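You operate a simulated robot arm through the tools that you are given. There is no shell and no other tool. Be economical: measure what you need, move in short steps, check, and stop when the job is done.

Carry out the task below with a simulated robot arm. There is one attempt and no reset: what you move stays moved.

TASK
Sift one scoop of stony sand over the grey tray; tip the stones in with the pebbles.
Fine: use the yellow scoop and the sieve; both go back where they lay. Set down upright: scoop.
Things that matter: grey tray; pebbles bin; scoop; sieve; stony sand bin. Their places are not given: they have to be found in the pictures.

The check looks at the end state, three seconds after you hand in, the way a careful person would. Anything else that was tipped, shoved, dropped, spilled or broken makes it a failure.

THE ROBOT
A 6-joint arm with a two-finger parallel gripper, fixed in place. Base frame: the origin is at the foot of the arm, x ahead of it, y to its left, z up; the work surface is at about z = 84. Units: cm, rad, N and s.
With the tool pointing down near the work surface it reaches from about 10 to 84 cm from the base axis. Its first joint turns from -2.897 to 2.897 rad. Payload 3.91 kg.
Tool frame: the origin (TCP) lies between the finger pads and is the grasp point; the fingertips stand 3 cm ahead of it; z points along the fingers, y is the line along which they close. The gripper opens to 11 cm. The fingers are 2 cm wide and 1 cm thick; the gripper's body (4.8 by 11.2 cm) begins 5.5 cm behind the TCP.
Orientation is told as [roll, pitch, yaw] about the base's x, y, z axes, in that order, counted from this pose: with the fingers straight down and closing along the base's y, the tool's x points along the base's -x, its y along +y and its z along -z.

THE INTERFACE
- The arm moves only by the tool servo_tool. Its argument "series" is a list that holds one entry, the list of rows, each a list of 7 numbers: the opening, from 0 (shut) to 1 (fully open), then the shift along the tool's x, y, z in mm, then the turn, a rotation vector about the tool's x, y, z in rad. In form: [[[hand, dx, dy, dz, ax, ay, az], ...]]. A call has 1 to 12 rows; each row is the pose to reach, as a shift and turn from the pose commanded when the call began, along the tool's axes at that moment. Each row takes 0.2 s and may step no farther than 5 cm and 0.15 rad from the row before; otherwise, or with a gripper value out of range, the whole call is refused. Where a pose cannot be reached the arm comes as near as it can. A force on the tool above 90 N (or 10 N above the force at the start of the call, whichever is more), or a blocked arm, ends the call early, and 0.2 s more pass. The fingers move at their own pace (about 10.8 cm/s each) and stop on an object; they squeeze with about 27 N. The grip force told is the motor's: it shows also when the fingers shut on nothing. Time passes only in rows, and 0.2 s behind the last, so rows that repeat a pose let the fingers close. It gives the time, the measured TCP pose, the force on the tool (base axes), the opening and the grip force at its end, in the units of the frame above (readings bear some noise), with the torque about the TCP (base axes, N m) and any sound that the robot's microphone picked up.
- Cameras (640 x 400 px; columns grow to the right, rows downward): "scene" is fixed at [40.06, 65.16, 147.54]; the picture's right is [-0.81, 0.58, 0.00], its down [0.52, 0.72, -0.46] and it looks along [-0.27, -0.38, -0.89] (base axes); focal length 214 px, centre (320, 200). "wrist" rides on the gripper at [7.7, 0.7, -11.4] in the tool frame; the picture's right is [-0.09, 1.00, 0.00], its down [-0.80, -0.07, -0.59] and it looks along [-0.59, -0.05, 0.80] (tool axes); focal length 270 px, centre (320, 200).
- grab_frame(camera): a new picture of that camera. The clock stands still meanwhile.
- move_column(by): slides the trunk up (or, below 0, down) by that many cm; the arm rides with it, the base frame stays. It gives what a move gives, with no picture.
- point_at(camera, pixels): for up to 12 pixels [column, row] of the newest picture of that camera ("zoom" is the newest enlarged one), the place [x, y, z] in the base frame of the surface seen there, good to about 0.2 cm. The clock stands still meanwhile.
- enlarge(camera, box): a new picture of the part [left, top, right, bottom] of that camera's present view, enlarged. The clock stands still meanwhile.
- hand_in(): hands the job in; it is judged then, once.

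Keep the steps short. Do not move on a guess: measure, check each grasp and each placing, and mend mistakes. In all there are 80 turns and 38 pictures (those below and enlarged ones count). Leave the gripper open and the arm clear of the work at the hand-in unless told otherwise, and finish with a single line.

The tools are called by a JSON object that holds its "api" and its "payload". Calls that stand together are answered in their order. servo_tool: Moves the arm, as the interface text tells. Its arguments: {"type":"object","properties":{"series":{"type":"array","items":{"type":"array","items":{"type":"array","items":{"type":"number"}}}}},"required":["series"]} The other tools are called the same way: move_column (by) slides the trunk up or down; grab_frame (camera) takes a picture; point_at (camera, pixels) gives the place of the surface under pixels of a picture; enlarge (camera, box) takes an enlarged picture of a part of a camera's view; hand_in () hands the job in.

At the start:

```text
t: 0.0
eef_pos: [26.2, 35.44, 119.47]
tcp_rot: [-0.001, 0.0, 0.001]
force: [0.0, -0.5, -0.4]
ft_torque: [-0.02, 0.01, 0.01]
width: 10.99
finger_force: 0.0
trunk travel left (down, up): [-47.5, 6.5]
```

scene: 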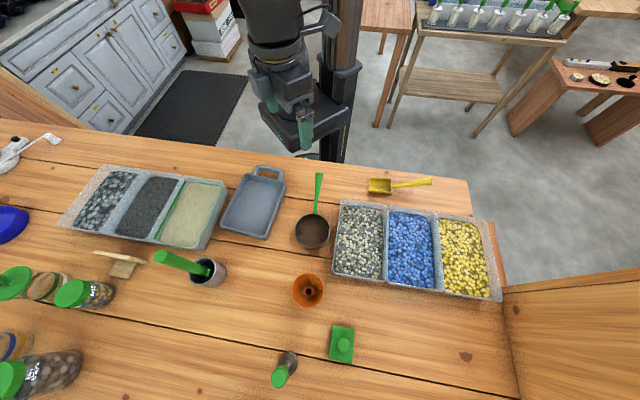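
wrist: 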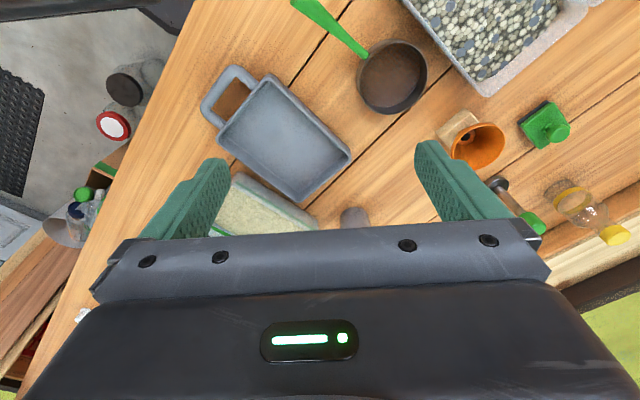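

I'll look closely at the left bins, and at the sieve, scoop and right bins.

{"api": "enlarge", "payload": {"camera": "scene", "box": [50, 150, 290, 300]}}

{"api": "enlarge", "payload": {"camera": "scene", "box": [280, 160, 510, 304]}}

```text
2.67 times, centred on (170, 225) of scene
```

zoom: 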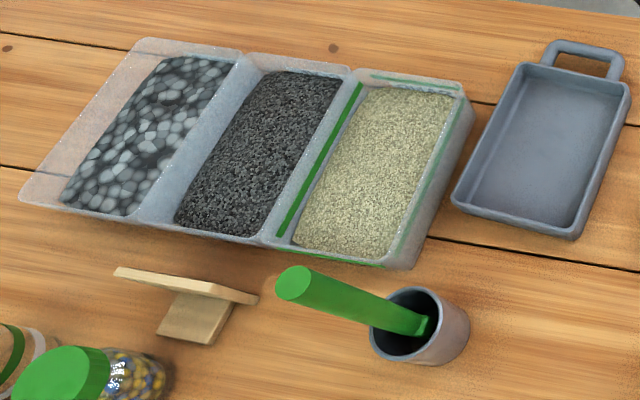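

```text
2.78 times, centred on (395, 232) of scene
```

zoom: 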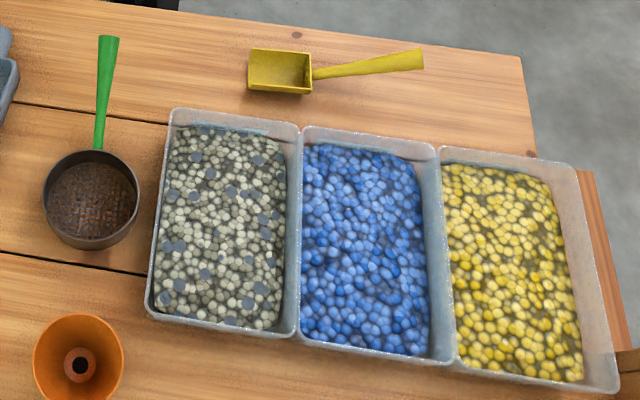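

The mixed beige/grey bin (zoom 220,220) looks like the stony sand and the far-left one the pebbles. I measure the scoop, sieve and stony bin in the newest zoom.

{"api": "point_at", "payload": {"camera": "zoom", "pixels": [[252, 52], [250, 86], [310, 55], [308, 91], [275, 75], [318, 74], [370, 66], [420, 60], [421, 50], [423, 69], [300, 36], [280, 110]]}}

{"api": "point_at", "payload": {"camera": "zoom", "pixels": [[108, 38], [104, 80], [98, 145], [92, 198], [92, 155], [45, 195], [137, 195], [90, 246], [88, 236], [105, 60], [60, 130], [140, 140]]}}

{"api": "point_at", "payload": {"camera": "zoom", "pixels": [[174, 112], [298, 128], [150, 308], [291, 334], [230, 150], [220, 220], [210, 290], [180, 200], [270, 220], [300, 300], [441, 150], [580, 170]]}}

{"api": "point_at", "payload": {"camera": "scene", "pixels": [[108, 168], [140, 172], [62, 222], [104, 234], [110, 200], [247, 176], [286, 182], [221, 226], [266, 238], [254, 205], [268, 168], [225, 182]]}}

```text
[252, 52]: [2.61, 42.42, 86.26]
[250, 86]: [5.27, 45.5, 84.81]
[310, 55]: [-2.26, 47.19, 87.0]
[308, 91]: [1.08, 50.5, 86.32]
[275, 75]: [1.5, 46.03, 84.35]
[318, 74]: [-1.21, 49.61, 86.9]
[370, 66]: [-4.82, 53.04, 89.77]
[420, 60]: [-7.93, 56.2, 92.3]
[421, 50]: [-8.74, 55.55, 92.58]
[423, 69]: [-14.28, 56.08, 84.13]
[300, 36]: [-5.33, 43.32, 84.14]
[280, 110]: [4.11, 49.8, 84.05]
```

```text
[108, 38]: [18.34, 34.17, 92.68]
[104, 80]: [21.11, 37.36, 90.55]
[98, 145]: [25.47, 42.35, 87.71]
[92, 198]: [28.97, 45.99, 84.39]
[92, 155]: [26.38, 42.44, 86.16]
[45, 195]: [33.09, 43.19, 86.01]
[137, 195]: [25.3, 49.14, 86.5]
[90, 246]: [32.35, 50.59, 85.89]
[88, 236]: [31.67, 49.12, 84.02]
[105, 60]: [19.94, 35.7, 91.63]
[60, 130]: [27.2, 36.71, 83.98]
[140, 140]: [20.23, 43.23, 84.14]
```

```text
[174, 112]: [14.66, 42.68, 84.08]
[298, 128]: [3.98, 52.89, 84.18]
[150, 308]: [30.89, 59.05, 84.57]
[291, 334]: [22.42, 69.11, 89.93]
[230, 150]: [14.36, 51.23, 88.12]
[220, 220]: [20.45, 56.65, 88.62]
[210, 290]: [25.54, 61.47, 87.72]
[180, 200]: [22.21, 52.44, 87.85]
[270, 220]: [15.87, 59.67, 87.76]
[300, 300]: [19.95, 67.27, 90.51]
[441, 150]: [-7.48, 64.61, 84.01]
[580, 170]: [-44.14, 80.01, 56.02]
```

```text
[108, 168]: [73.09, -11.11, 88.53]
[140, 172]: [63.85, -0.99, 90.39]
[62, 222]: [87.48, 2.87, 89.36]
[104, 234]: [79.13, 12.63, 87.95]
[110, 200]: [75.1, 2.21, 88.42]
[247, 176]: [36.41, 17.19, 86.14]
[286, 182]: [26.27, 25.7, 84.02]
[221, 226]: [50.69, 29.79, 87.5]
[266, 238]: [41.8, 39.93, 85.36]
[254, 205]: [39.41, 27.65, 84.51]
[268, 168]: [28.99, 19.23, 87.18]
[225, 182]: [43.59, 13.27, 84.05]
```

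I take closer looks at the scoop, the sieve and the tray for shape.

{"api": "enlarge", "payload": {"camera": "scene", "box": [350, 160, 446, 220]}}

{"api": "enlarge", "payload": {"camera": "scene", "box": [210, 160, 354, 250]}}

{"api": "point_at", "payload": {"camera": "zoom", "pixels": [[174, 80], [335, 108], [52, 290], [240, 344], [190, 190], [185, 95], [320, 115], [75, 280], [235, 320], [260, 45], [480, 66], [462, 245]]}}

```text
6.67 times, centred on (398, 190) of scene
```

zoom: 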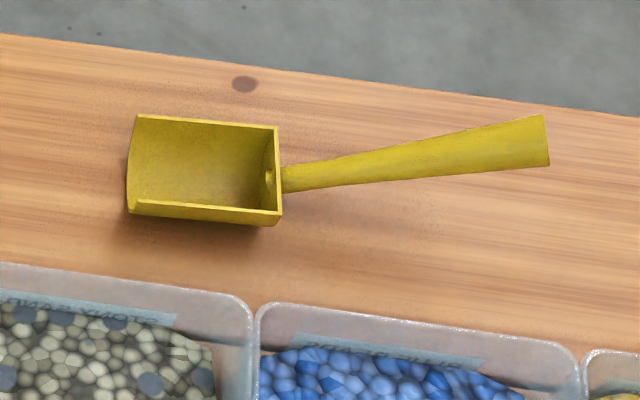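

```text
4.44 times, centred on (282, 205) of scene
```

zoom: 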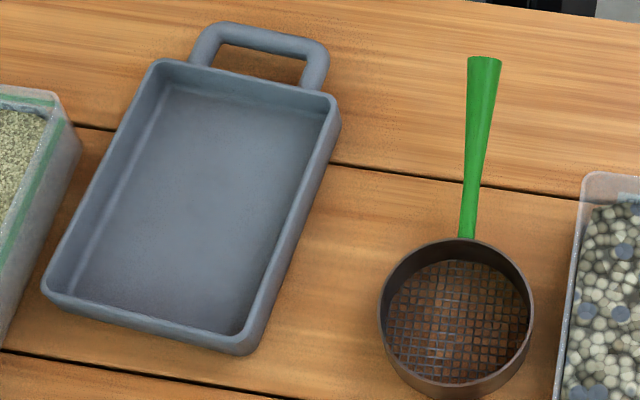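

```text
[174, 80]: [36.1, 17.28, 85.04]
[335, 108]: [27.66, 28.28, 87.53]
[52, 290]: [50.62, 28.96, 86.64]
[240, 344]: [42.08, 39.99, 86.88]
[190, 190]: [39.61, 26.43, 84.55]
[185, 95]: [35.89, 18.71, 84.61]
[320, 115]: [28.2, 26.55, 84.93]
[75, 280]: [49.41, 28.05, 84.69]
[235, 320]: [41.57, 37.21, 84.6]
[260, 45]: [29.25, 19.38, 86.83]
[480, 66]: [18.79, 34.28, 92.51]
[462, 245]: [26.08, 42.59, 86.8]
```

The bins carry labels on the robot side; I must read them before assuming which is "pebbles". Zooming into the labels of both groups.

{"api": "enlarge", "payload": {"camera": "scene", "box": [336, 196, 400, 236]}}

{"api": "enlarge", "payload": {"camera": "scene", "box": [386, 200, 500, 244]}}

{"api": "enlarge", "payload": {"camera": "scene", "box": [60, 155, 156, 215]}}

```text
10.00 times, centred on (368, 216) of scene
```

zoom: 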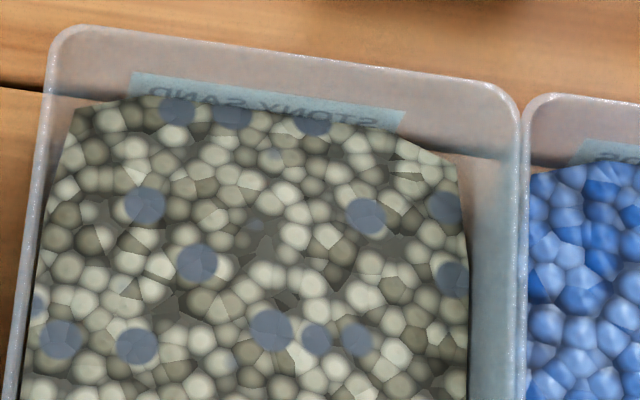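

```text
5.61 times, centred on (443, 222) of scene
```

zoom: 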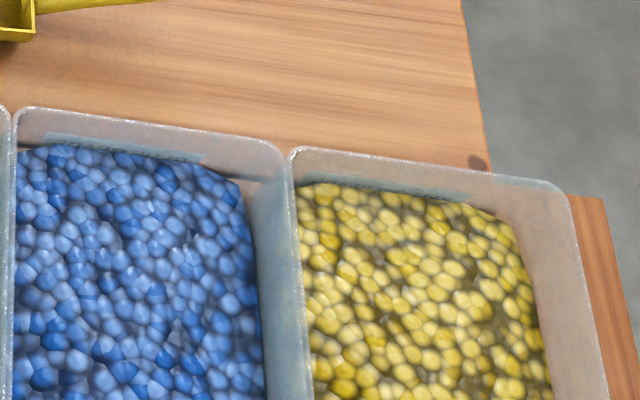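

```text
6.67 times, centred on (108, 185) of scene
```

zoom: 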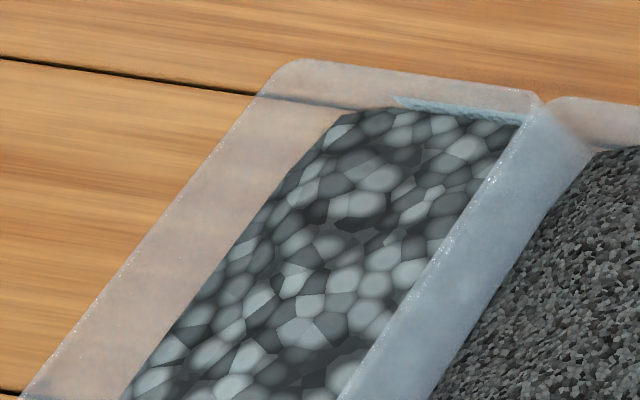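

The stony sand label reads plainly; the pebbles label I'll read with the wrist camera on the way. Now I go above the sieve's handle (grip point about 20.9, 36.8), yaw 0.85.

{"api": "servo_tool", "payload": {"series": [[[0.6, 9, 2.3, 25, 0, 0, -0.142], [0.6, 18, 4.6, 50, 0, 0, -0.284], [0.6, 27, 6.9, 75, 0, 0, -0.426], [0.6, 36, 9.2, 100, 0, 0, -0.568], [0.6, 45, 11.5, 125, 0, 0, -0.71], [0.6, 53, 13.6, 150, 0, 0, -0.85], [0.6, 53, 13.6, 150, 0, 0, -0.85]]]}}

{"api": "grab_frame", "payload": {"camera": "wrist"}}

```text
t: 1.6
eef_pos: [21.13, 36.75, 104.48]
tcp_rot: [0.0, -0.001, 0.852]
force: [0.7, 0.9, 0.3]
ft_torque: [-0.04, 0.02, 0.01]
width: 6.59
finger_force: 0.0
trunk travel left (down, up): [-47.5, 6.5]
```

```text
28 pictures are left
```

wrist: 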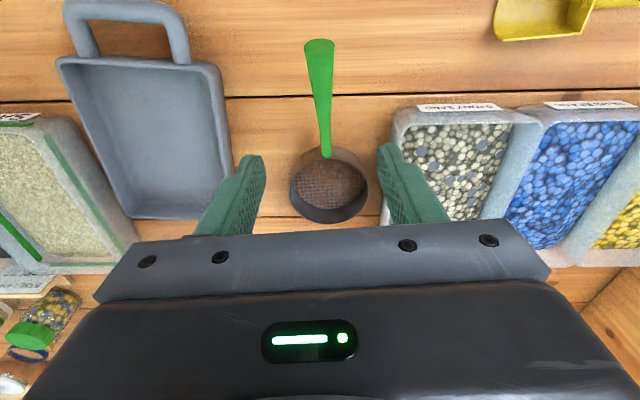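

The labels face up here. I read the blue bin's label (about 585,104), and measure the sieve's handle.

{"api": "enlarge", "payload": {"camera": "wrist", "box": [400, 90, 640, 140]}}

{"api": "point_at", "payload": {"camera": "wrist", "pixels": [[319, 42], [320, 55], [321, 70], [312, 70], [331, 70], [324, 100], [327, 140], [329, 155], [293, 185], [367, 185], [330, 186], [332, 215]]}}

```text
2.67 times, centred on (520, 115) of wrist
```

zoom: 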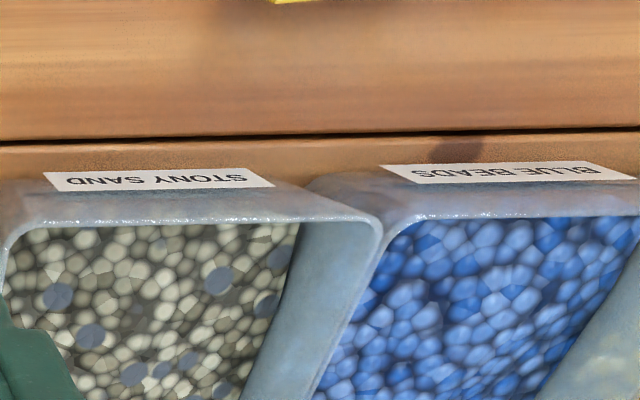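

```text
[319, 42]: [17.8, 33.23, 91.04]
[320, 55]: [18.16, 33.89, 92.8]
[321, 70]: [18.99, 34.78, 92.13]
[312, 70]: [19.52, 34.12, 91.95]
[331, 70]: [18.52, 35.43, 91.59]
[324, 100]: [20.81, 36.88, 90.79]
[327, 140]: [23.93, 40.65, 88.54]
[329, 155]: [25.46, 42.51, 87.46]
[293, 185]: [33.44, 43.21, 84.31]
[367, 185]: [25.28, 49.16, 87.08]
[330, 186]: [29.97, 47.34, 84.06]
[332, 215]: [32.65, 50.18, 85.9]
```

Blue bin holds beads, so not pebbles. Handle at (20.8, 36.9, top 90.8); descend to z≈90 with a 3 mm sideways shift and close.

{"api": "servo_tool", "payload": {"series": [[[0.6, 0, 3, 45, 0, 0, -0.015], [0.6, 0, 3, 90, 0, 0, -0.015], [0.6, 0, 3, 125, 0, 0, -0.015], [0.6, 0, 3, 145, 0, 0, -0.015], [0.6, 0, 3, 145, 0, 0, -0.015], [0, 0, 3, 145, 0, 0, -0.015], [0, 0, 3, 145, 0, 0, -0.015], [0, 0, 3, 145, 0, 0, -0.015], [0, 0, 3, 145, 0, 0, -0.015]]]}}

```text
t: 3.6
eef_pos: [20.77, 37.04, 90.05]
tcp_rot: [0.001, -0.001, 0.864]
force: [-0.5, 0.1, -0.4]
ft_torque: [-0.08, 0.01, -0.06]
width: 2.46
finger_force: 27.2
trunk travel left (down, up): [-47.5, 6.5]
```

Grip holds at 2.46 cm. To keep the fingertips clear of the tray's rim later, I regrip 7 mm higher, then lift.

{"api": "servo_tool", "payload": {"series": [[[0.4, 0, 0, 0, 0, 0, 0], [0.4, 0, 0, 0, 0, 0, 0], [0.4, 0, 0, -7, 0, 0, 0], [0, 0, 0, -7, 0, 0, 0], [0, 0, 0, -7, 0, 0, 0], [0, 0, 0, -7, 0, 0, 0], [0, 0, 0, -7, 0, 0, 0], [0, 0, 0, -37, 0, 0, 0], [0, 0, 0, -77, 0, 0, 0], [0, 0, 0, -107, 0, 0, 0], [0, 0, 0, -107, 0, 0, 0]]]}}

{"api": "grab_frame", "payload": {"camera": "scene"}}

```text
t: 6.0
eef_pos: [20.62, 37.1, 100.56]
tcp_rot: [0.002, 0.0, 0.866]
force: [-0.8, -0.3, -2.0]
ft_torque: [-0.13, 0.14, -0.02]
width: 2.43
finger_force: 27.2
trunk travel left (down, up): [-47.5, 6.5]
```

```text
26 pictures are left
```

scene: 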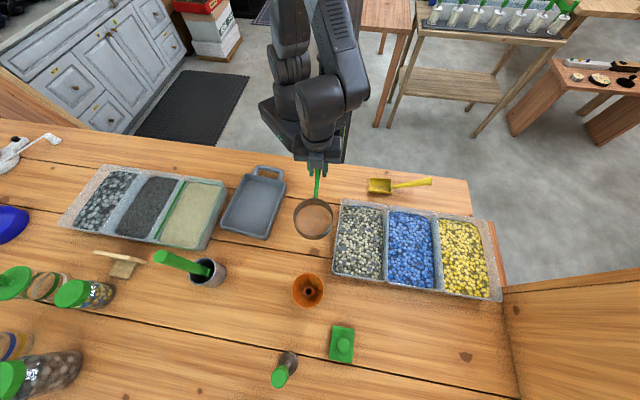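

The sieve is lifted. I measure its rim in the air and check it is level.

{"api": "point_at", "payload": {"camera": "scene", "pixels": [[295, 218], [332, 221], [315, 201], [312, 238], [314, 220], [317, 185]]}}

```text
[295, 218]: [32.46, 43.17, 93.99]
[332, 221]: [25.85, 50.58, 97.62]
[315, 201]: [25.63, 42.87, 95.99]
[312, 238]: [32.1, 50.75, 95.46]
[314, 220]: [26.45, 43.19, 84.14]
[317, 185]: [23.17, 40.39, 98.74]
```

Level enough. Carry it over the grey tray (bowl centre to about 40.0, 28.5), aligned with the tray's long axis.

{"api": "servo_tool", "payload": {"series": [[[0, 11, -29, 0, 0, 0, 0.04], [0, 21, -58, 0, 0, 0, 0.08], [0, 32, -87, 0, 0, 0, 0.12], [0, 43, -117, 0, 0, 0, 0.16], [0, 53, -146, 0, 0, 0, 0.2], [0, 63.8, -175, 0, 0, 0, 0.226], [0, 63.8, -175, 0, 0, 0, 0.226]]]}}

{"api": "enlarge", "payload": {"camera": "scene", "box": [200, 150, 344, 240]}}

```text
t: 7.6
eef_pos: [29.91, 20.77, 100.54]
tcp_rot: [0.0, 0.0, 0.639]
force: [-0.1, 0.0, -1.5]
ft_torque: [-0.1, 0.15, -0.02]
width: 2.47
finger_force: 27.0
trunk travel left (down, up): [-47.5, 6.5]
```

```text
4.44 times, centred on (272, 195) of scene
```

zoom: 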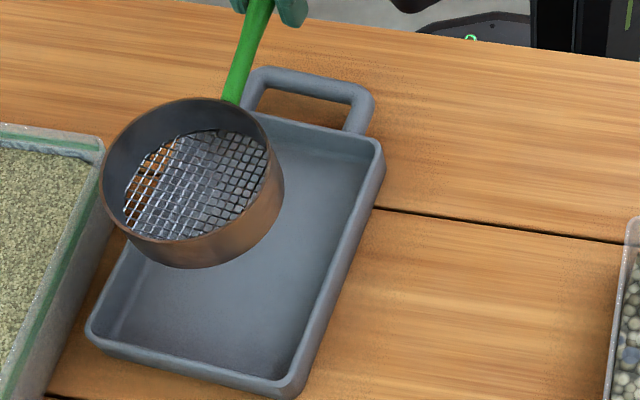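

{"api": "point_at", "payload": {"camera": "zoom", "pixels": [[104, 178], [270, 150], [195, 101], [180, 242], [130, 130], [245, 225], [180, 250], [190, 264], [268, 78], [345, 95]]}}

```text
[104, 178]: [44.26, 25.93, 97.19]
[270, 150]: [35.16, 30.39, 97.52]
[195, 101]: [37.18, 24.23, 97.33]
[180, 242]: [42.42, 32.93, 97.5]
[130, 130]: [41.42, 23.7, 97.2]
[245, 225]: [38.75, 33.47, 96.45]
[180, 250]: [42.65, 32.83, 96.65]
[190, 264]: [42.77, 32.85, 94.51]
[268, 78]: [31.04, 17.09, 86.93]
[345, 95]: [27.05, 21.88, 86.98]
```

Rim level at 97.3, centred at (39.75, 28.4), on the tray's axis. I lower it about 9.4 cm.

{"api": "servo_tool", "payload": {"series": [[[0, 0, 0, 40, 0, 0, 0], [0, 0, 0, 75, 0, 0, 0], [0, 0, 0, 86, 0, 0, 0], [0, 0, 0, 90, 0, 0, 0], [0, 0, 0, 92, 0, 0, 0], [0, 0, 0, 94, 0, 0, 0], [0, 0, 0, 94, 0, 0, 0]]]}}

{"api": "enlarge", "payload": {"camera": "scene", "box": [200, 150, 344, 240]}}

```text
t: 9.2
eef_pos: [29.91, 20.91, 91.2]
tcp_rot: [0.0, -0.001, 0.638]
force: [-0.7, 0.3, -1.0]
ft_torque: [-0.1, 0.1, -0.03]
width: 2.43
finger_force: 27.5
trunk travel left (down, up): [-47.5, 6.5]
```

```text
4.44 times, centred on (272, 195) of scene
```

zoom: 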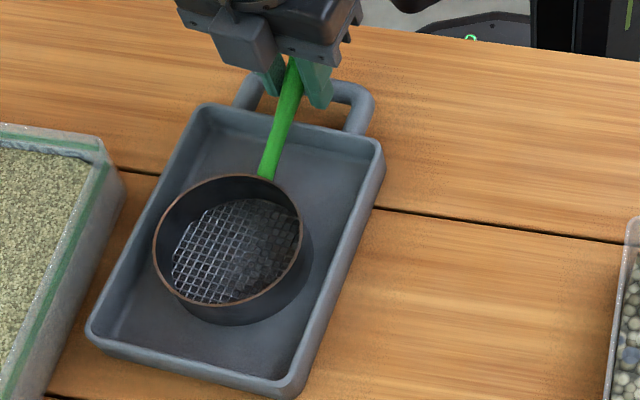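

It fits inside. I lower in small steps until contact.

{"api": "servo_tool", "payload": {"series": [[[0, 0, 0, 1, 0, 0, 0], [0, 0, 0, 2, 0, 0, 0], [0, 0, 0, 3, 0, 0, 0], [0, 0, 0, 3, 0, 0, 0]]]}}

{"api": "point_at", "payload": {"camera": "zoom", "pixels": [[155, 245], [301, 235], [240, 175], [215, 304], [215, 318], [260, 320], [200, 107], [365, 145], [290, 380], [105, 338]]}}

```text
t: 10.2
eef_pos: [29.85, 20.79, 91.07]
tcp_rot: [0.0, -0.001, 0.639]
force: [-2.1, -0.1, 11.3]
ft_torque: [0.44, -0.52, 0.12]
width: 2.47
finger_force: 26.8
trunk travel left (down, up): [-47.5, 6.5]
```

```text
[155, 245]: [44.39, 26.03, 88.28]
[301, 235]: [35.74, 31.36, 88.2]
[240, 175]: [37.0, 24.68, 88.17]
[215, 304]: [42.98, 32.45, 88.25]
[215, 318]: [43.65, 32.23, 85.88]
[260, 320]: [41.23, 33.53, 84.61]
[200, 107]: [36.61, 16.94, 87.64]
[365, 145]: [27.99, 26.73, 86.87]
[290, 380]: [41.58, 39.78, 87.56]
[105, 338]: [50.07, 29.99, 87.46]
```

Contact (11 N). Rim level at 88.2. Open, then rise straight up.

{"api": "servo_tool", "payload": {"series": [[[0, 0, 0, -2, 0, 0, 0], [0.45, 0, 0, -2, 0, 0, 0], [0.45, 0, 0, -2, 0, 0, 0], [0.45, 0, 0, -2, 0, 0, 0], [0.45, 0, 0, -30, 0, 0, 0], [0.45, 0, 0, -70, 0, 0, 0], [0.45, 0, 0, -110, 0, 0, 0], [0.45, 0, 0, -110, 0, 0, 0]]]}}

{"api": "enlarge", "payload": {"camera": "scene", "box": [200, 150, 344, 240]}}

```text
t: 12.0
eef_pos: [29.71, 20.93, 101.98]
tcp_rot: [-0.001, 0.0, 0.637]
force: [-0.9, 0.2, -0.3]
ft_torque: [-0.03, 0.0, 0.01]
width: 4.94
finger_force: 0.1
trunk travel left (down, up): [-47.5, 6.5]
```

```text
4.44 times, centred on (272, 195) of scene
```

zoom: 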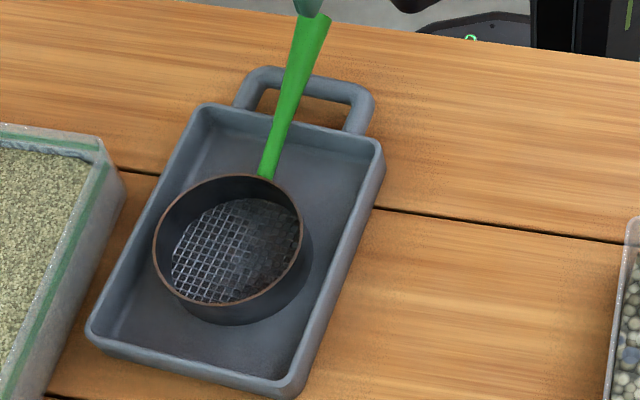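

Sieve rests level in the tray. Now I travel to above the scoop's handle (about −6.4, 54.2), yaw −0.73.

{"api": "servo_tool", "payload": {"series": [[[0.45, 8.4, 43.9, -2, 0, 0, 0.124], [0.45, 16.7, 87.7, -4, 0, 0, 0.248], [0.45, 25.1, 131.6, -6, 0, 0, 0.372], [0.45, 33.5, 175.5, -8, 0, 0, 0.496], [0.45, 41.9, 219.3, -10, 0, 0, 0.62], [0.45, 50.2, 263.2, -12, 0, 0, 0.744], [0.45, 58.6, 307, -14, 0, 0, 0.868], [0.45, 67, 350.9, -16, 0, 0, 0.992], [0.45, 75.4, 394.8, -18, 0, 0, 1.116], [0.45, 83.7, 438.6, -20, 0, 0, 1.24], [0.45, 92.1, 482.5, -20, 0, 0, 1.363], [0.45, 92.1, 482.5, -20, 0, 0, 1.363]]]}}

{"api": "grab_frame", "payload": {"camera": "wrist"}}

```text
t: 14.6
eef_pos: [-6.26, 54.37, 103.78]
tcp_rot: [0.0, 0.001, -0.727]
force: [-0.6, -0.4, -0.4]
ft_torque: [0.04, 0.01, 0.01]
width: 4.96
finger_force: 0.1
trunk travel left (down, up): [-47.5, 6.5]
```

```text
22 pictures are left
```

wrist: 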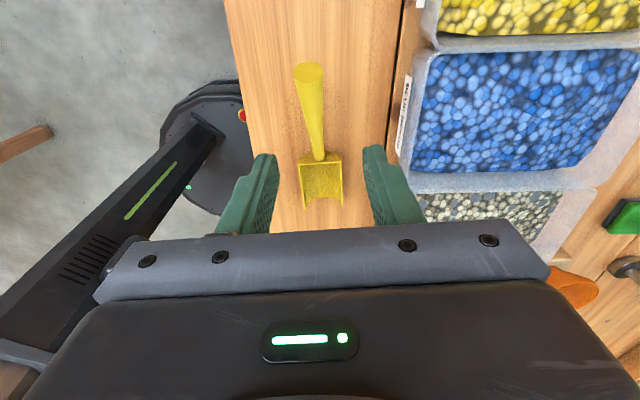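

{"api": "point_at", "payload": {"camera": "wrist", "pixels": [[308, 64], [308, 76], [311, 100], [303, 100], [320, 100], [315, 130], [319, 155], [300, 162], [338, 158], [303, 208], [340, 205], [321, 190]]}}

```text
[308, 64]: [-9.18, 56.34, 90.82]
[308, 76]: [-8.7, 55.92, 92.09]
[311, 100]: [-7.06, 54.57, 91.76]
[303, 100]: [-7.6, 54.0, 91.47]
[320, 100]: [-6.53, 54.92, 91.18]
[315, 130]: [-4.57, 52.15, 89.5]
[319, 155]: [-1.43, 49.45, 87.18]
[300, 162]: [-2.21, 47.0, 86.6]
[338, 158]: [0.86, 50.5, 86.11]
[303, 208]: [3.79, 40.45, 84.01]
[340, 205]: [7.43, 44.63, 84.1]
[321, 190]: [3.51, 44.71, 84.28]
```

Handle line confirmed; I descend to z 91.2 with −4 mm sideways correction and close on the handle.

{"api": "servo_tool", "payload": {"series": [[[0.45, -1.5, -4, 45, 0, 0, 0], [0.45, -1.5, -4, 90, 0, 0, 0], [0.45, -1.5, -4, 115, 0, 0, 0], [0.45, -1.5, -4, 126, 0, 0, 0], [0.45, -1.5, -4, 126, 0, 0, 0], [0, -1.5, -4, 126, 0, 0, 0], [0, -1.5, -4, 126, 0, 0, 0], [0, -1.5, -4, 126, 0, 0, 0], [0, -1.5, -4, 126, 0, 0, 0]]]}}

```text
t: 16.6
eef_pos: [-6.2, 53.81, 91.28]
tcp_rot: [-0.001, 0.001, -0.725]
force: [0.6, 0.9, 0.2]
ft_torque: [0.05, 0.02, -0.03]
width: 2.34
finger_force: 27.1
trunk travel left (down, up): [-47.5, 6.5]
```

Gripped at 2.34 cm. Lift 14 cm and look.

{"api": "servo_tool", "payload": {"series": [[[0, 0, 0, -20, 0, 0, 0], [0, 0, 0, -55, 0, 0, 0], [0, 0, 0, -95, 0, 0, 0], [0, 0, 0, -140, 0, 0, 0], [0, 0, 0, -140, 0, 0, 0]]]}}

{"api": "enlarge", "payload": {"camera": "scene", "box": [316, 160, 476, 300]}}

```text
t: 17.8
eef_pos: [-6.31, 54.14, 105.28]
tcp_rot: [0.0, 0.001, -0.723]
force: [-0.5, 0.4, -0.4]
ft_torque: [0.05, 0.03, 0.02]
width: 2.39
finger_force: 27.0
trunk travel left (down, up): [-47.5, 6.5]
```

```text
2.86 times, centred on (396, 230) of scene
```

zoom: 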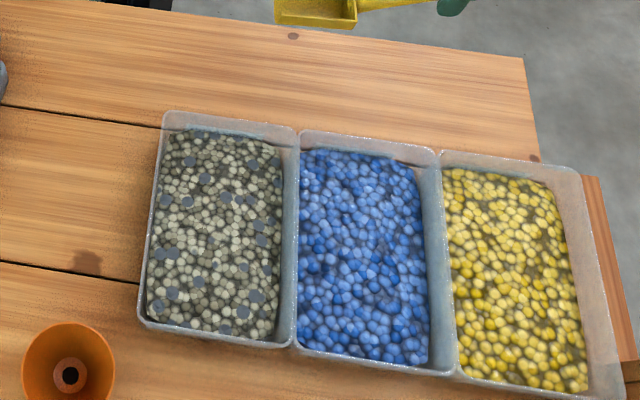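

{"api": "point_at", "payload": {"camera": "zoom", "pixels": [[230, 120], [167, 117], [292, 135], [297, 220], [292, 340], [141, 322], [215, 338], [150, 225], [190, 140], [275, 155], [155, 315], [270, 330]]}}

{"api": "point_at", "payload": {"camera": "zoom", "pixels": [[230, 140], [225, 180], [220, 220], [215, 260], [210, 300], [205, 320], [170, 220], [265, 220], [276, 20], [355, 18], [315, 5], [350, 28]]}}

```text
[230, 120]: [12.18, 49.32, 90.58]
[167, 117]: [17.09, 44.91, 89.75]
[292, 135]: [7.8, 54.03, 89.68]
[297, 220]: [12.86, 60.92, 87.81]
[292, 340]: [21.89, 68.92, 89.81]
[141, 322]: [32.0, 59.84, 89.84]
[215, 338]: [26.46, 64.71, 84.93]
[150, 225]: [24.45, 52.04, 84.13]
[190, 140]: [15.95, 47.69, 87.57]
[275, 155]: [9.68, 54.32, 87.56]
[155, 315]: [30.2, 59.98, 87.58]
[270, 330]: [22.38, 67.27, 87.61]
```

```text
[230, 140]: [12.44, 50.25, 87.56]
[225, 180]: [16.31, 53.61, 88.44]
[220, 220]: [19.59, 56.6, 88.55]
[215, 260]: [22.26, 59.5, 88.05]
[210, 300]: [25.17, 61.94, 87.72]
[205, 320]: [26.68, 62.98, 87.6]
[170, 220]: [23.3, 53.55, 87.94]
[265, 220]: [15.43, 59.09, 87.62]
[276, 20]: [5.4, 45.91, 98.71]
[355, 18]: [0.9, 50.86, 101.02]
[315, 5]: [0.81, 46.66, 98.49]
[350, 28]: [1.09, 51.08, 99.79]
```

The bin's axis runs from (12.4, 49.4) to (26.9, 64.4), rim 90, sand 87.6–88.5. The scoop hangs level. I swing it round above the bin (yaw 0.80).

{"api": "servo_tool", "payload": {"series": [[[0, -15.4, 2.8, 0, 0, 0, -0.138], [0, -30.7, 5.7, 0, 0, 0, -0.277], [0, -46.1, 8.5, 0, 0, 0, -0.416], [0, -61.5, 11.4, 0, 0, 0, -0.554], [0, -76.8, 14.2, 0, 0, 0, -0.693], [0, -92.2, 17.1, 0, 0, 0, -0.832], [0, -107.5, 20, 0, 0, 0, -0.97], [0, -123, 22.8, 0, 0, 0, -1.109], [0, -138, 25.6, 0, 0, 0, -1.248], [0, -153.6, 28.5, 0, 0, 0, -1.386], [0, -169, 31.3, 0, 0, 0, -1.525], [0, -169, 31.3, 0, 0, 0, -1.525]]]}}

{"api": "grab_frame", "payload": {"camera": "wrist"}}

```text
t: 20.4
eef_pos: [8.24, 44.81, 105.36]
tcp_rot: [-0.001, -0.001, 0.803]
force: [-0.3, -0.7, 0.0]
ft_torque: [-0.06, 0.1, -0.01]
width: 2.36
finger_force: 26.8
trunk travel left (down, up): [-47.5, 6.5]
```

```text
20 pictures are left
```

wrist: 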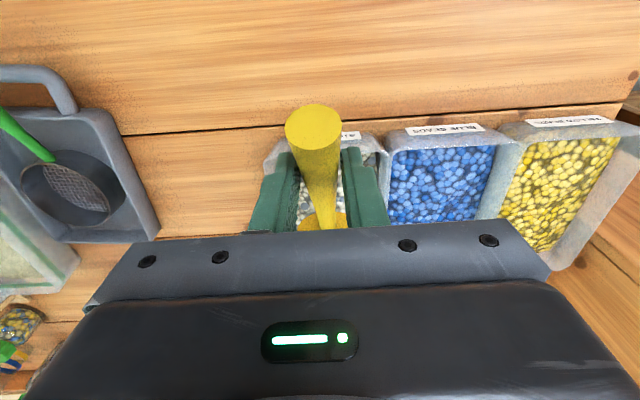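

Aligned with the bin's axis (front of bowl will enter about 9 cm past the near rim). Now the dig: pitch the front down 0.3, dip about 2 cm, sweep forward while levelling, then raise with the front slightly up.

{"api": "servo_tool", "payload": {"series": [[[0, -35, -2, 20, 0, 0.1, 0], [0, -35, -2, 50, 0, 0.2, 0], [0, -35, -2, 72, 0, 0.3, 0], [0, -35, -2, 83, 0, 0.3, 0], [0, -43, -2, 89, 0, 0.25, 0], [0, -51, -2, 95, 0, 0.2, 0], [0, -59, -2, 102, 0, 0.15, 0], [0, -67, -2, 109, 0, 0.1, 0], [0, -75, -2, 115, 0, 0.05, 0], [0, -83, -2, 121, 0, 0, 0], [0, -83, -2, 110, 0, -0.1, 0], [0, -83, -2, 85, 0, -0.2, 0]]]}}

{"api": "enlarge", "payload": {"camera": "scene", "box": [300, 180, 428, 260]}}

```text
t: 23.0
eef_pos: [14.29, 50.48, 97.06]
tcp_rot: [0.0, -0.201, 0.801]
force: [-0.8, 0.1, -2.0]
ft_torque: [-0.04, 0.05, -0.02]
width: 2.39
finger_force: 26.7
trunk travel left (down, up): [-47.5, 6.5]
```

```text
5.00 times, centred on (364, 220) of scene
```

zoom: 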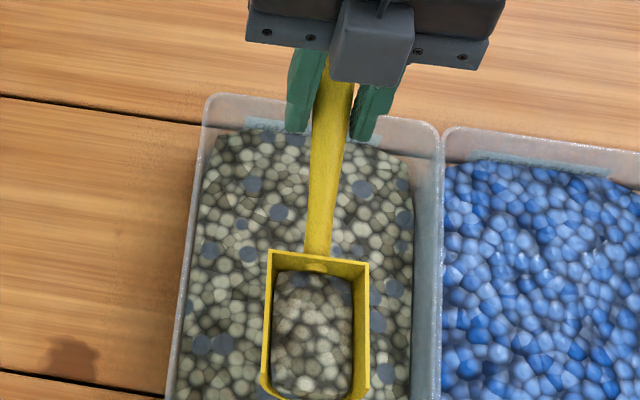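

A full scoop. I lift it straight up 9 cm and check the load and the lip's position.

{"api": "servo_tool", "payload": {"series": [[[0, -3, 0, -15, 0, 0, 0], [0, -7, 0, -34, 0, 0, 0], [0, -11, 0, -54, 0, 0, 0], [0, -15, 0, -74, 0, 0, 0], [0, -18, 0, -88, 0, 0, 0], [0, -18, 0, -88, 0, 0, 0]]]}}

{"api": "enlarge", "payload": {"camera": "scene", "box": [290, 170, 450, 290]}}

```text
t: 24.4
eef_pos: [14.22, 50.67, 105.81]
tcp_rot: [0.0, -0.201, 0.8]
force: [-0.1, 0.8, -0.6]
ft_torque: [-0.05, 0.04, 0.0]
width: 2.38
finger_force: 27.1
trunk travel left (down, up): [-47.5, 6.5]
```

```text
3.33 times, centred on (370, 230) of scene
```

zoom: 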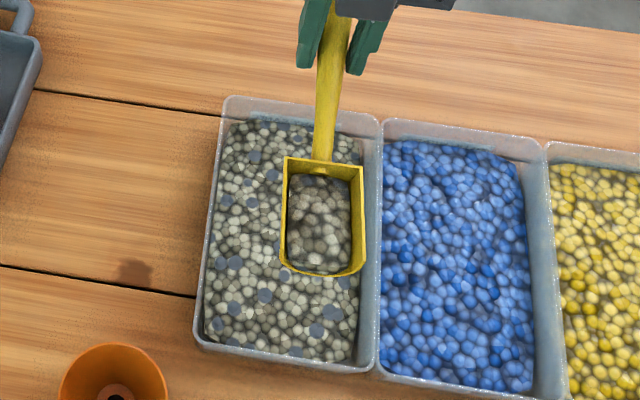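

{"api": "point_at", "payload": {"camera": "zoom", "pixels": [[282, 266], [335, 275], [363, 255], [287, 160], [362, 170], [320, 270], [318, 220], [320, 250], [318, 190], [326, 120]]}}

```text
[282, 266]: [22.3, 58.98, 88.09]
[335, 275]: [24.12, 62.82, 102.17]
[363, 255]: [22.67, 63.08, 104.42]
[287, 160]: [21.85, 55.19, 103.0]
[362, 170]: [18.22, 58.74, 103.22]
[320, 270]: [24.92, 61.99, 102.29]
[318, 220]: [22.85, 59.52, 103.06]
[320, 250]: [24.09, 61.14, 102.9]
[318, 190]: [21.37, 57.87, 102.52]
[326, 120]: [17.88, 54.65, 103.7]
```

Lip where predicted, no slip. I carry the scoop at height to the near side of the sieve, yaw 0.64, keeping the front tipped up.

{"api": "servo_tool", "payload": {"series": [[[0, 6.9, -15.6, -1.4, 0.0016, 0, 0.008], [0, 20.7, -47, -4.2, 0.005, 0, 0.024], [0, 38.6, -87.6, -7.8, 0.009, 0, 0.044], [0, 58, -131.5, -11.8, 0.013, 0, 0.066], [0, 77.3, -175.3, -15.7, 0.018, 0, 0.088], [0, 95.2, -216, -19.3, 0.022, 0, 0.108], [0, 113, -256.7, -23, 0.026, 0, 0.129], [0, 127, -288, -25.8, 0.029, 0, 0.144], [0, 135, -306.7, -27.4, 0.031, 0, 0.154], [0, 138, -313, -28, 0.032, 0, 0.157], [0, 138, -313, -28, 0.032, 0, 0.157]]]}}

{"api": "enlarge", "payload": {"camera": "scene", "box": [180, 130, 340, 250]}}

```text
t: 26.8
eef_pos: [27.06, 18.71, 105.92]
tcp_rot: [0.002, -0.2, 0.64]
force: [0.1, 0.1, 0.8]
ft_torque: [0.0, 0.08, -0.01]
width: 2.4
finger_force: 27.0
trunk travel left (down, up): [-47.5, 6.5]
```

```text
3.33 times, centred on (260, 190) of scene
```

zoom: 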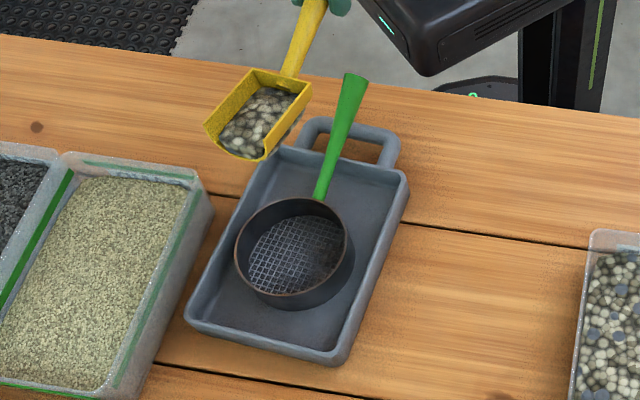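

{"api": "point_at", "payload": {"camera": "zoom", "pixels": [[235, 154], [215, 140], [258, 155], [250, 72], [308, 92], [237, 240], [350, 230], [300, 200], [285, 296], [315, 195], [350, 85]]}}

```text
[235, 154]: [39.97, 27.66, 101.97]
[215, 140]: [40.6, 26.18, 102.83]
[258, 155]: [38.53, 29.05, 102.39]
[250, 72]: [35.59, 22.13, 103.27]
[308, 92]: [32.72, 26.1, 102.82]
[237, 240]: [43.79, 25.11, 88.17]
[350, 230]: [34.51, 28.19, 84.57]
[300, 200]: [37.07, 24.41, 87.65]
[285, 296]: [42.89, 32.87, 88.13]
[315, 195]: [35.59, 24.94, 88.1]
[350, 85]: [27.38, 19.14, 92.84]
```

Lip is 0.5 cm off sideways; I correct and start tipping, lowering the lip to about 91.5 just over the sieve, pitch up to 0.4 so far.

{"api": "servo_tool", "payload": {"series": [[[0, 0, 5, 0, 0, 0, 0], [0, -8.1, 5, -1.1, 0, 0.15, 0], [0, -17.1, 5, 9.6, 0, 0.3, 0], [0, -28.8, 5, 22.8, 0, 0.45, 0], [0, -43.8, 5, 33.8, 0, 0.6, 0], [0, -43.8, 5, 33.8, 0, 0.6, 0]]]}}

{"api": "enlarge", "payload": {"camera": "scene", "box": [180, 130, 340, 250]}}

```text
t: 28.2
eef_pos: [30.48, 22.18, 103.25]
tcp_rot: [-0.002, 0.401, 0.64]
force: [-0.7, 0.5, -1.6]
ft_torque: [-0.04, 0.02, -0.01]
width: 2.41
finger_force: 26.5
trunk travel left (down, up): [-47.5, 6.5]
```

```text
3.33 times, centred on (260, 190) of scene
```

zoom: 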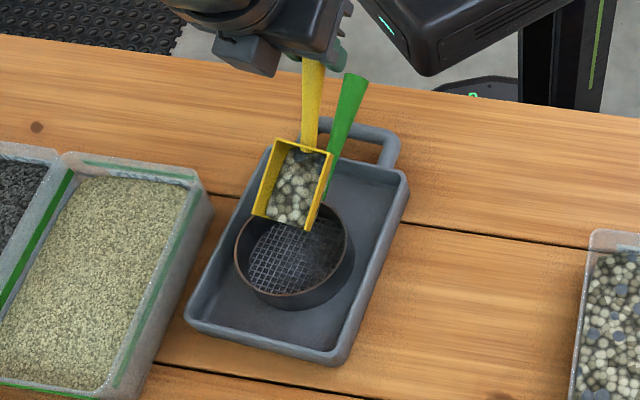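

Reach is fine and nothing has spilled. I continue tipping in 0.1 rad steps to 1.1, keeping the lip low over the sieve's middle.

{"api": "servo_tool", "payload": {"series": [[[0, -11.7, 0, -12.4, 0, 0.1, 0], [0, -25.1, 0, -23.1, 0, 0.2, 0], [0, -36.8, 0, -34.7, 0, 0.3, 0], [0, -42.5, 0, -40.3, 0, 0.35, 0], [0, -48.2, 0, -45.9, 0, 0.4, 0], [0, -54.5, 0, -50.8, 0, 0.45, 0], [0, -60.8, 0, -55.7, 0, 0.5, 0], [0, -74.3, 0, -64.4, 0, 0.6, 0], [0, -88.6, 0, -71.5, 0, 0.7, 0], [0, -88.6, 0, -71.5, 0, 0.7, 0], [0, -88.6, 0, -71.5, 0, 0.7, 0]]]}}

{"api": "enlarge", "payload": {"camera": "scene", "box": [180, 130, 340, 250]}}

```text
t: 30.6
eef_pos: [34.74, 24.73, 100.5]
tcp_rot: [-0.001, 1.097, 0.64]
force: [-1.6, 1.0, 25.9]
ft_torque: [-0.02, 0.15, -0.02]
width: 2.38
finger_force: 26.6
out of reach, approached as far as the arm can: row 8, 9, 10, 11
trunk travel left (down, up): [-47.5, 6.5]
```

```text
3.33 times, centred on (260, 190) of scene
```

zoom: 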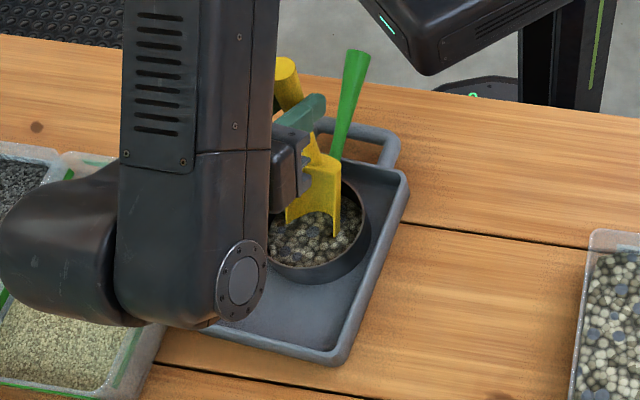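

The sand is in the sieve, but the last rows fell short of reach and the scoop presses down (26 N). I raise the column to lift everything straight up.

{"api": "move_column", "payload": {"by": 6}}

{"api": "grab_frame", "payload": {"camera": "scene"}}

```text
t: 31.6
eef_pos: [35.03, 24.86, 106.43]
tcp_rot: [-0.001, 1.097, 0.641]
force: [-0.5, -1.3, -1.1]
ft_torque: [0.03, 0.03, -0.04]
width: 2.38
finger_force: 27.0
trunk travel left (down, up): [-53.5, 0.5]
```

```text
14 pictures are left
```

scene: 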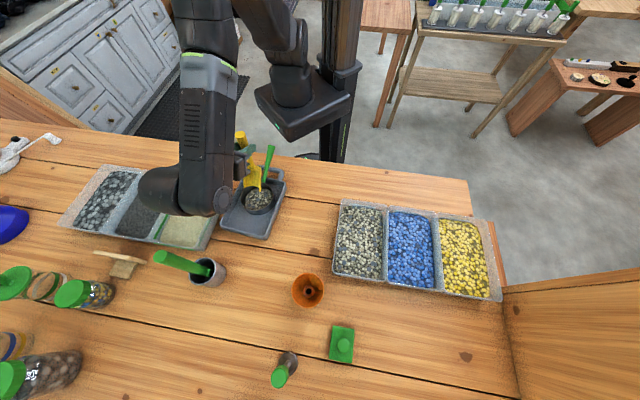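

Clear of the sieve. Now I untilt the scoop while backing away and rising.

{"api": "servo_tool", "payload": {"series": [[[0, 16.2, 0, 9.7, 0, -0.14, 0], [0, 32.4, 0, 19.4, 0, -0.28, 0], [0, 48.6, 0, 29.1, 0, -0.42, 0], [0, 64.8, 0, 38.8, 0, -0.56, 0], [0, 81, 0, 48.5, 0, -0.7, 0], [0, 97.2, 0, 58.2, 0, -0.84, 0], [0, 113.4, 0, 67.9, 0, -0.98, 0], [0, 113.4, 0, 67.9, 0, -1.1, 0], [0, 113.4, 0, 67.9, 0, -1.1, 0]]]}}

{"api": "enlarge", "payload": {"camera": "scene", "box": [180, 130, 340, 250]}}

```text
t: 33.6
eef_pos: [26.01, 18.02, 113.37]
tcp_rot: [0.0, -0.003, 0.64]
force: [-0.2, 0.4, -0.7]
ft_torque: [-0.02, 0.08, -0.02]
width: 2.38
finger_force: 27.2
trunk travel left (down, up): [-53.5, 0.5]
```

```text
3.33 times, centred on (260, 190) of scene
```

zoom: 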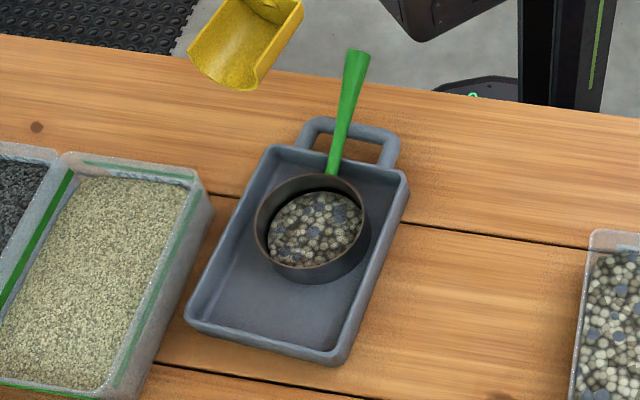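

The scoop is empty; the sieve slid about 2 cm but holds everything. I measure whether the scoop slipped in the grip, and the sieve's new place.

{"api": "point_at", "payload": {"camera": "zoom", "pixels": [[188, 50], [240, 87], [215, 80], [232, 2], [302, 6], [225, 60], [257, 225], [370, 215], [310, 175], [310, 282], [358, 58], [340, 140]]}}

```text
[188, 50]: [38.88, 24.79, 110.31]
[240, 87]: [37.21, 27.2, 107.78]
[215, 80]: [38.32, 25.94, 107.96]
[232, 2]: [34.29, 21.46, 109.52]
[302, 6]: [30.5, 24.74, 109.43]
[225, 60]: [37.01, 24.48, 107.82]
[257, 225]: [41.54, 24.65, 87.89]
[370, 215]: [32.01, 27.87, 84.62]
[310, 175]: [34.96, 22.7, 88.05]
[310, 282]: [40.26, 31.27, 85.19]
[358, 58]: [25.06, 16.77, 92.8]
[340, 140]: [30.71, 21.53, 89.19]
```

The scoop rotated about 0.1 rad in the grip (front up); I'll compensate when setting down. Returning it above its home spot.

{"api": "servo_tool", "payload": {"series": [[[0, 4, 43.8, 4, 0, 0, 0.124], [0, 7.9, 87.6, 10, 0, 0, 0.248], [0, 11.9, 131.5, 16, 0, 0, 0.372], [0, 15.8, 175.3, 22, 0, 0, 0.496], [0, 19.8, 219, 28, 0, 0, 0.62], [0, 23.7, 263, 34, 0, 0, 0.745], [0, 27.7, 306.7, 40, 0, 0, 0.869], [0, 31.6, 350.5, 48, 0, 0, 0.993], [0, 35.6, 394.4, 56, 0, 0, 1.117], [0, 39.5, 438.2, 64, 0, 0, 1.241], [0, 43.5, 482, 72, 0, 0, 1.365], [0, 43.5, 482, 72, 0, 0, 1.365]]]}}

```text
t: 36.2
eef_pos: [-6.18, 54.16, 106.62]
tcp_rot: [0.002, -0.001, -0.726]
force: [0.3, 0.5, -1.4]
ft_torque: [0.01, 0.02, -0.03]
width: 2.36
finger_force: 27.0
trunk travel left (down, up): [-53.5, 0.5]
```

Now pitch +0.11 to level the bowl and descend to about 4 cm above the table, then look.

{"api": "servo_tool", "payload": {"series": [[[0, 0, -1, 35, 0, 0.055, 0], [0, 0, -1, 75, 0, 0.11, 0], [0, 0, -1, 115, 0, 0.11, 0], [0, 0, -1, 115, 0, 0.11, 0]]]}}

{"api": "enlarge", "payload": {"camera": "scene", "box": [350, 150, 446, 210]}}

{"api": "point_at", "payload": {"camera": "zoom", "pixels": [[134, 110], [275, 115], [128, 205], [275, 215], [200, 160], [200, 210], [130, 160], [260, 170]]}}

```text
t: 37.2
eef_pos: [-6.28, 54.34, 94.88]
tcp_rot: [0.004, 0.11, -0.724]
force: [0.2, 0.0, -0.1]
ft_torque: [0.06, 0.05, -0.01]
width: 2.37
finger_force: 26.6
trunk travel left (down, up): [-53.5, 0.5]
```

```text
6.67 times, centred on (398, 180) of scene
```

zoom: 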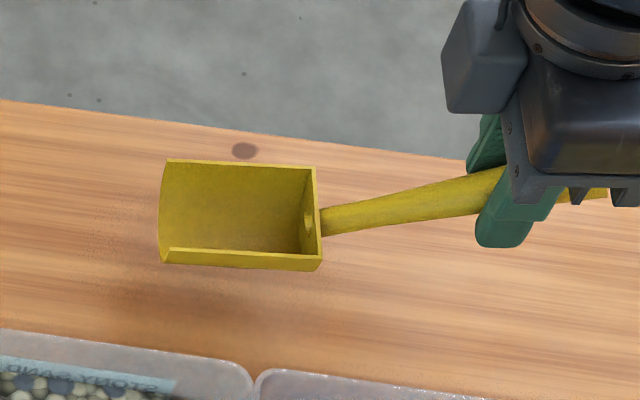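

```text
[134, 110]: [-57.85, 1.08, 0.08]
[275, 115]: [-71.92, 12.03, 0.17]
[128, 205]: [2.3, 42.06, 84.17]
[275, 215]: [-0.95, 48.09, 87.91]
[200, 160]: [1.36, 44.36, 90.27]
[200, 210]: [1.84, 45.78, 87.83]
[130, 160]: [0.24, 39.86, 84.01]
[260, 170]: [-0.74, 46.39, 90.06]
```

{"api": "point_at", "payload": {"camera": "zoom", "pixels": [[170, 162], [312, 169], [172, 251], [317, 264], [165, 215], [270, 225], [168, 261], [317, 270]]}}

```text
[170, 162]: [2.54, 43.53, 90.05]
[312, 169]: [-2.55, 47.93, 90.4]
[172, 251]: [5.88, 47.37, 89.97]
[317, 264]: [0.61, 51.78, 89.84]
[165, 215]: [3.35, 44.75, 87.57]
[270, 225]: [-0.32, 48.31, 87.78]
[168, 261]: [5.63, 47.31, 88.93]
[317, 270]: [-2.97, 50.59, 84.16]
```

Bowl is level, needs +9 mm forward, 5 mm sideways to its old place, and 3.3 cm down. Lowering with small last steps.

{"api": "servo_tool", "payload": {"series": [[[0, -9, -5, -1, 0, 0, 0], [0, -11, -5, 18, 0, 0, 0], [0, -12, -5, 28, 0, 0, 0], [0, -12.3, -5, 31, 0, 0, 0], [0, -12.5, -5, 32.5, 0, 0, 0], [0, -12.6, -5, 33.5, 0, 0, 0], [0, -12.6, -5, 33.5, 0, 0, 0]]]}}

```text
t: 38.8
eef_pos: [-6.04, 53.24, 91.19]
tcp_rot: [0.004, 0.111, -0.722]
force: [-1.1, 1.4, 4.3]
ft_torque: [-0.35, -0.44, 0.1]
width: 2.39
finger_force: 26.6
trunk travel left (down, up): [-53.5, 0.5]
```

Contact felt (about 4 N). Open, wait, rise.

{"api": "servo_tool", "payload": {"series": [[[0, 0, 0, -1, 0, 0, 0], [0.5, 0, 0, -1, 0, 0, 0], [0.5, 0, 0, -1, 0, 0, 0], [0.5, 0, 0, -1, 0, 0, 0], [0.5, 0, 0, -20, 0, 0, 0], [0.5, 0, 0, -60, 0, 0, 0], [0.5, 0, 0, -105, 0, 0, 0], [0.5, 0, 0, -150, 0, -0.11, 0], [0.5, 0, 0, -150, 0, -0.11, 0]]]}}

{"api": "enlarge", "payload": {"camera": "scene", "box": [350, 160, 446, 220]}}

{"api": "point_at", "payload": {"camera": "zoom", "pixels": [[137, 117], [275, 128], [132, 205], [278, 218], [130, 155], [546, 120], [400, 160]]}}

```text
t: 40.8
eef_pos: [-5.21, 51.96, 105.99]
tcp_rot: [0.003, -0.001, -0.724]
force: [-0.8, -0.2, -0.4]
ft_torque: [0.02, -0.04, 0.03]
width: 5.51
finger_force: 0.0
trunk travel left (down, up): [-53.5, 0.5]
```

```text
6.67 times, centred on (398, 190) of scene
```

zoom: 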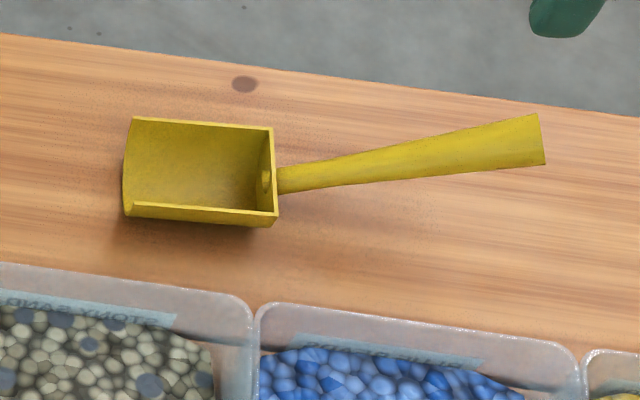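

```text
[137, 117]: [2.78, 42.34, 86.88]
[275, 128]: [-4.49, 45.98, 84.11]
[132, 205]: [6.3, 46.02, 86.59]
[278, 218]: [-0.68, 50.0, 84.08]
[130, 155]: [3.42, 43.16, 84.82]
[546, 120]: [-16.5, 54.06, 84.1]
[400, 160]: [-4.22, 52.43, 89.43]
```

The scoop is back within about 2 mm, upright. Before lifting the loaded sieve, I'll rehearse empty-handed over the pebbles bin: read its label and test how far the hand can roll. First leg there.

{"api": "servo_tool", "payload": {"series": [[[0.4, -43, 18, -8, 0, 0, -0.08], [0.4, -86, 36, -15, 0, 0, -0.16], [0.4, -128, 53, -23, 0, 0, -0.24], [0.4, -171, 71, -30, 0, 0, -0.32], [0.4, -214, 89, -38, 0, 0, -0.4], [0.4, -257, 107, -45, 0, 0, -0.48], [0.4, -300, 124, -53, 0, 0, -0.56], [0.4, -342, 142, -60, 0, 0, -0.64], [0.4, -342, 142, -60, 0, 0, -0.724]]]}}

```text
t: 42.8
eef_pos: [30.31, 40.02, 112.38]
tcp_rot: [0.001, -0.003, 0.003]
force: [0.2, -1.5, -0.4]
ft_torque: [0.02, 0.0, 0.05]
width: 4.4
finger_force: 0.0
trunk travel left (down, up): [-53.5, 0.5]
```

Second leg, to about (60, −1, 112).

{"api": "servo_tool", "payload": {"series": [[[0.4, -27, -37.3, 0, 0, 0, 0], [0.4, -54, -74.5, 0, 0, 0, 0], [0.4, -81, -112, 0, 0, 0, 0], [0.4, -108, -149, 0, 0, 0, 0], [0.4, -135, -186, 0, 0, 0, 0], [0.4, -162, -224, 0, 0, 0, 0], [0.4, -189, -261, 0, 0, 0, 0], [0.4, -216, -298, 0, 0, 0, 0], [0.4, -243, -335, 0, 0, 0, 0], [0.4, -270, -373, 0, 0, 0, 0], [0.4, -297, -410, 0, 0, 0, 0], [0.4, -297, -410, 0, 0, 0, 0]]]}}

{"api": "grab_frame", "payload": {"camera": "wrist"}}

```text
t: 45.4
eef_pos: [60.21, -1.09, 111.98]
tcp_rot: [0.0, -0.003, 0.002]
force: [-0.3, 0.0, -0.5]
ft_torque: [0.01, 0.02, 0.0]
width: 4.39
finger_force: 0.0
trunk travel left (down, up): [-53.5, 0.5]
```

```text
10 pictures are left
```

wrist: 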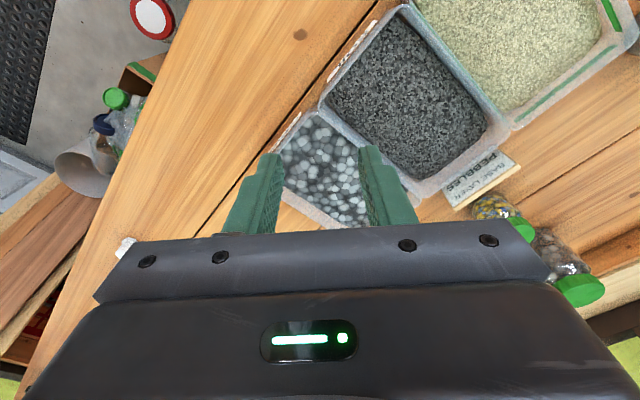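

A sign reads "BASE LAYER PEBBLES"; the grey-stones bin is the only pebble-like one. I measure its rim and test the hand's roll (+1.8 about tool x) at height.

{"api": "point_at", "payload": {"camera": "wrist", "pixels": [[315, 118], [272, 155], [290, 205], [330, 160], [320, 190], [350, 200], [300, 150], [355, 225], [305, 115], [350, 140]]}}

{"api": "servo_tool", "payload": {"series": [[[0.4, 0, 0, -20, 0.15, 0, 0], [0.4, 0, 0, -20, 0.3, 0, 0], [0.4, 0, 0, -20, 0.45, 0, 0], [0.4, 0, 0, -20, 0.6, 0, 0], [0.4, 0, 0, -20, 0.75, 0, 0], [0.4, 0, 0, -20, 0.9, 0, 0], [0.4, 0, 0, -20, 1.05, 0, 0], [0.4, 0, 0, -20, 1.2, 0, 0], [0.4, 0, 0, -20, 1.35, 0, 0], [0.4, 0, 0, -20, 1.5, 0, 0], [0.4, 0, 0, -20, 1.65, 0, 0], [0.4, 0, 0, -20, 1.8, 0, 0]]]}}

```text
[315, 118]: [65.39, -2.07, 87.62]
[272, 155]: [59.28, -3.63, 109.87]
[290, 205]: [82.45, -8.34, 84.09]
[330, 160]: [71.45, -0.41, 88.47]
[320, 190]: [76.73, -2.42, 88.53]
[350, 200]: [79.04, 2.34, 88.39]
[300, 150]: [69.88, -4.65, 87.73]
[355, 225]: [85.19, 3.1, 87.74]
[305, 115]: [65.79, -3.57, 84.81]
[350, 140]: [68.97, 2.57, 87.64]
```

```text
t: 48.0
eef_pos: [59.85, -0.84, 114.13]
tcp_rot: [-1.8, -0.002, 0.0]
force: [0.0, 0.1, -0.7]
ft_torque: [0.01, 0.01, -0.05]
width: 4.4
finger_force: 0.1
trunk travel left (down, up): [-53.5, 0.5]
```

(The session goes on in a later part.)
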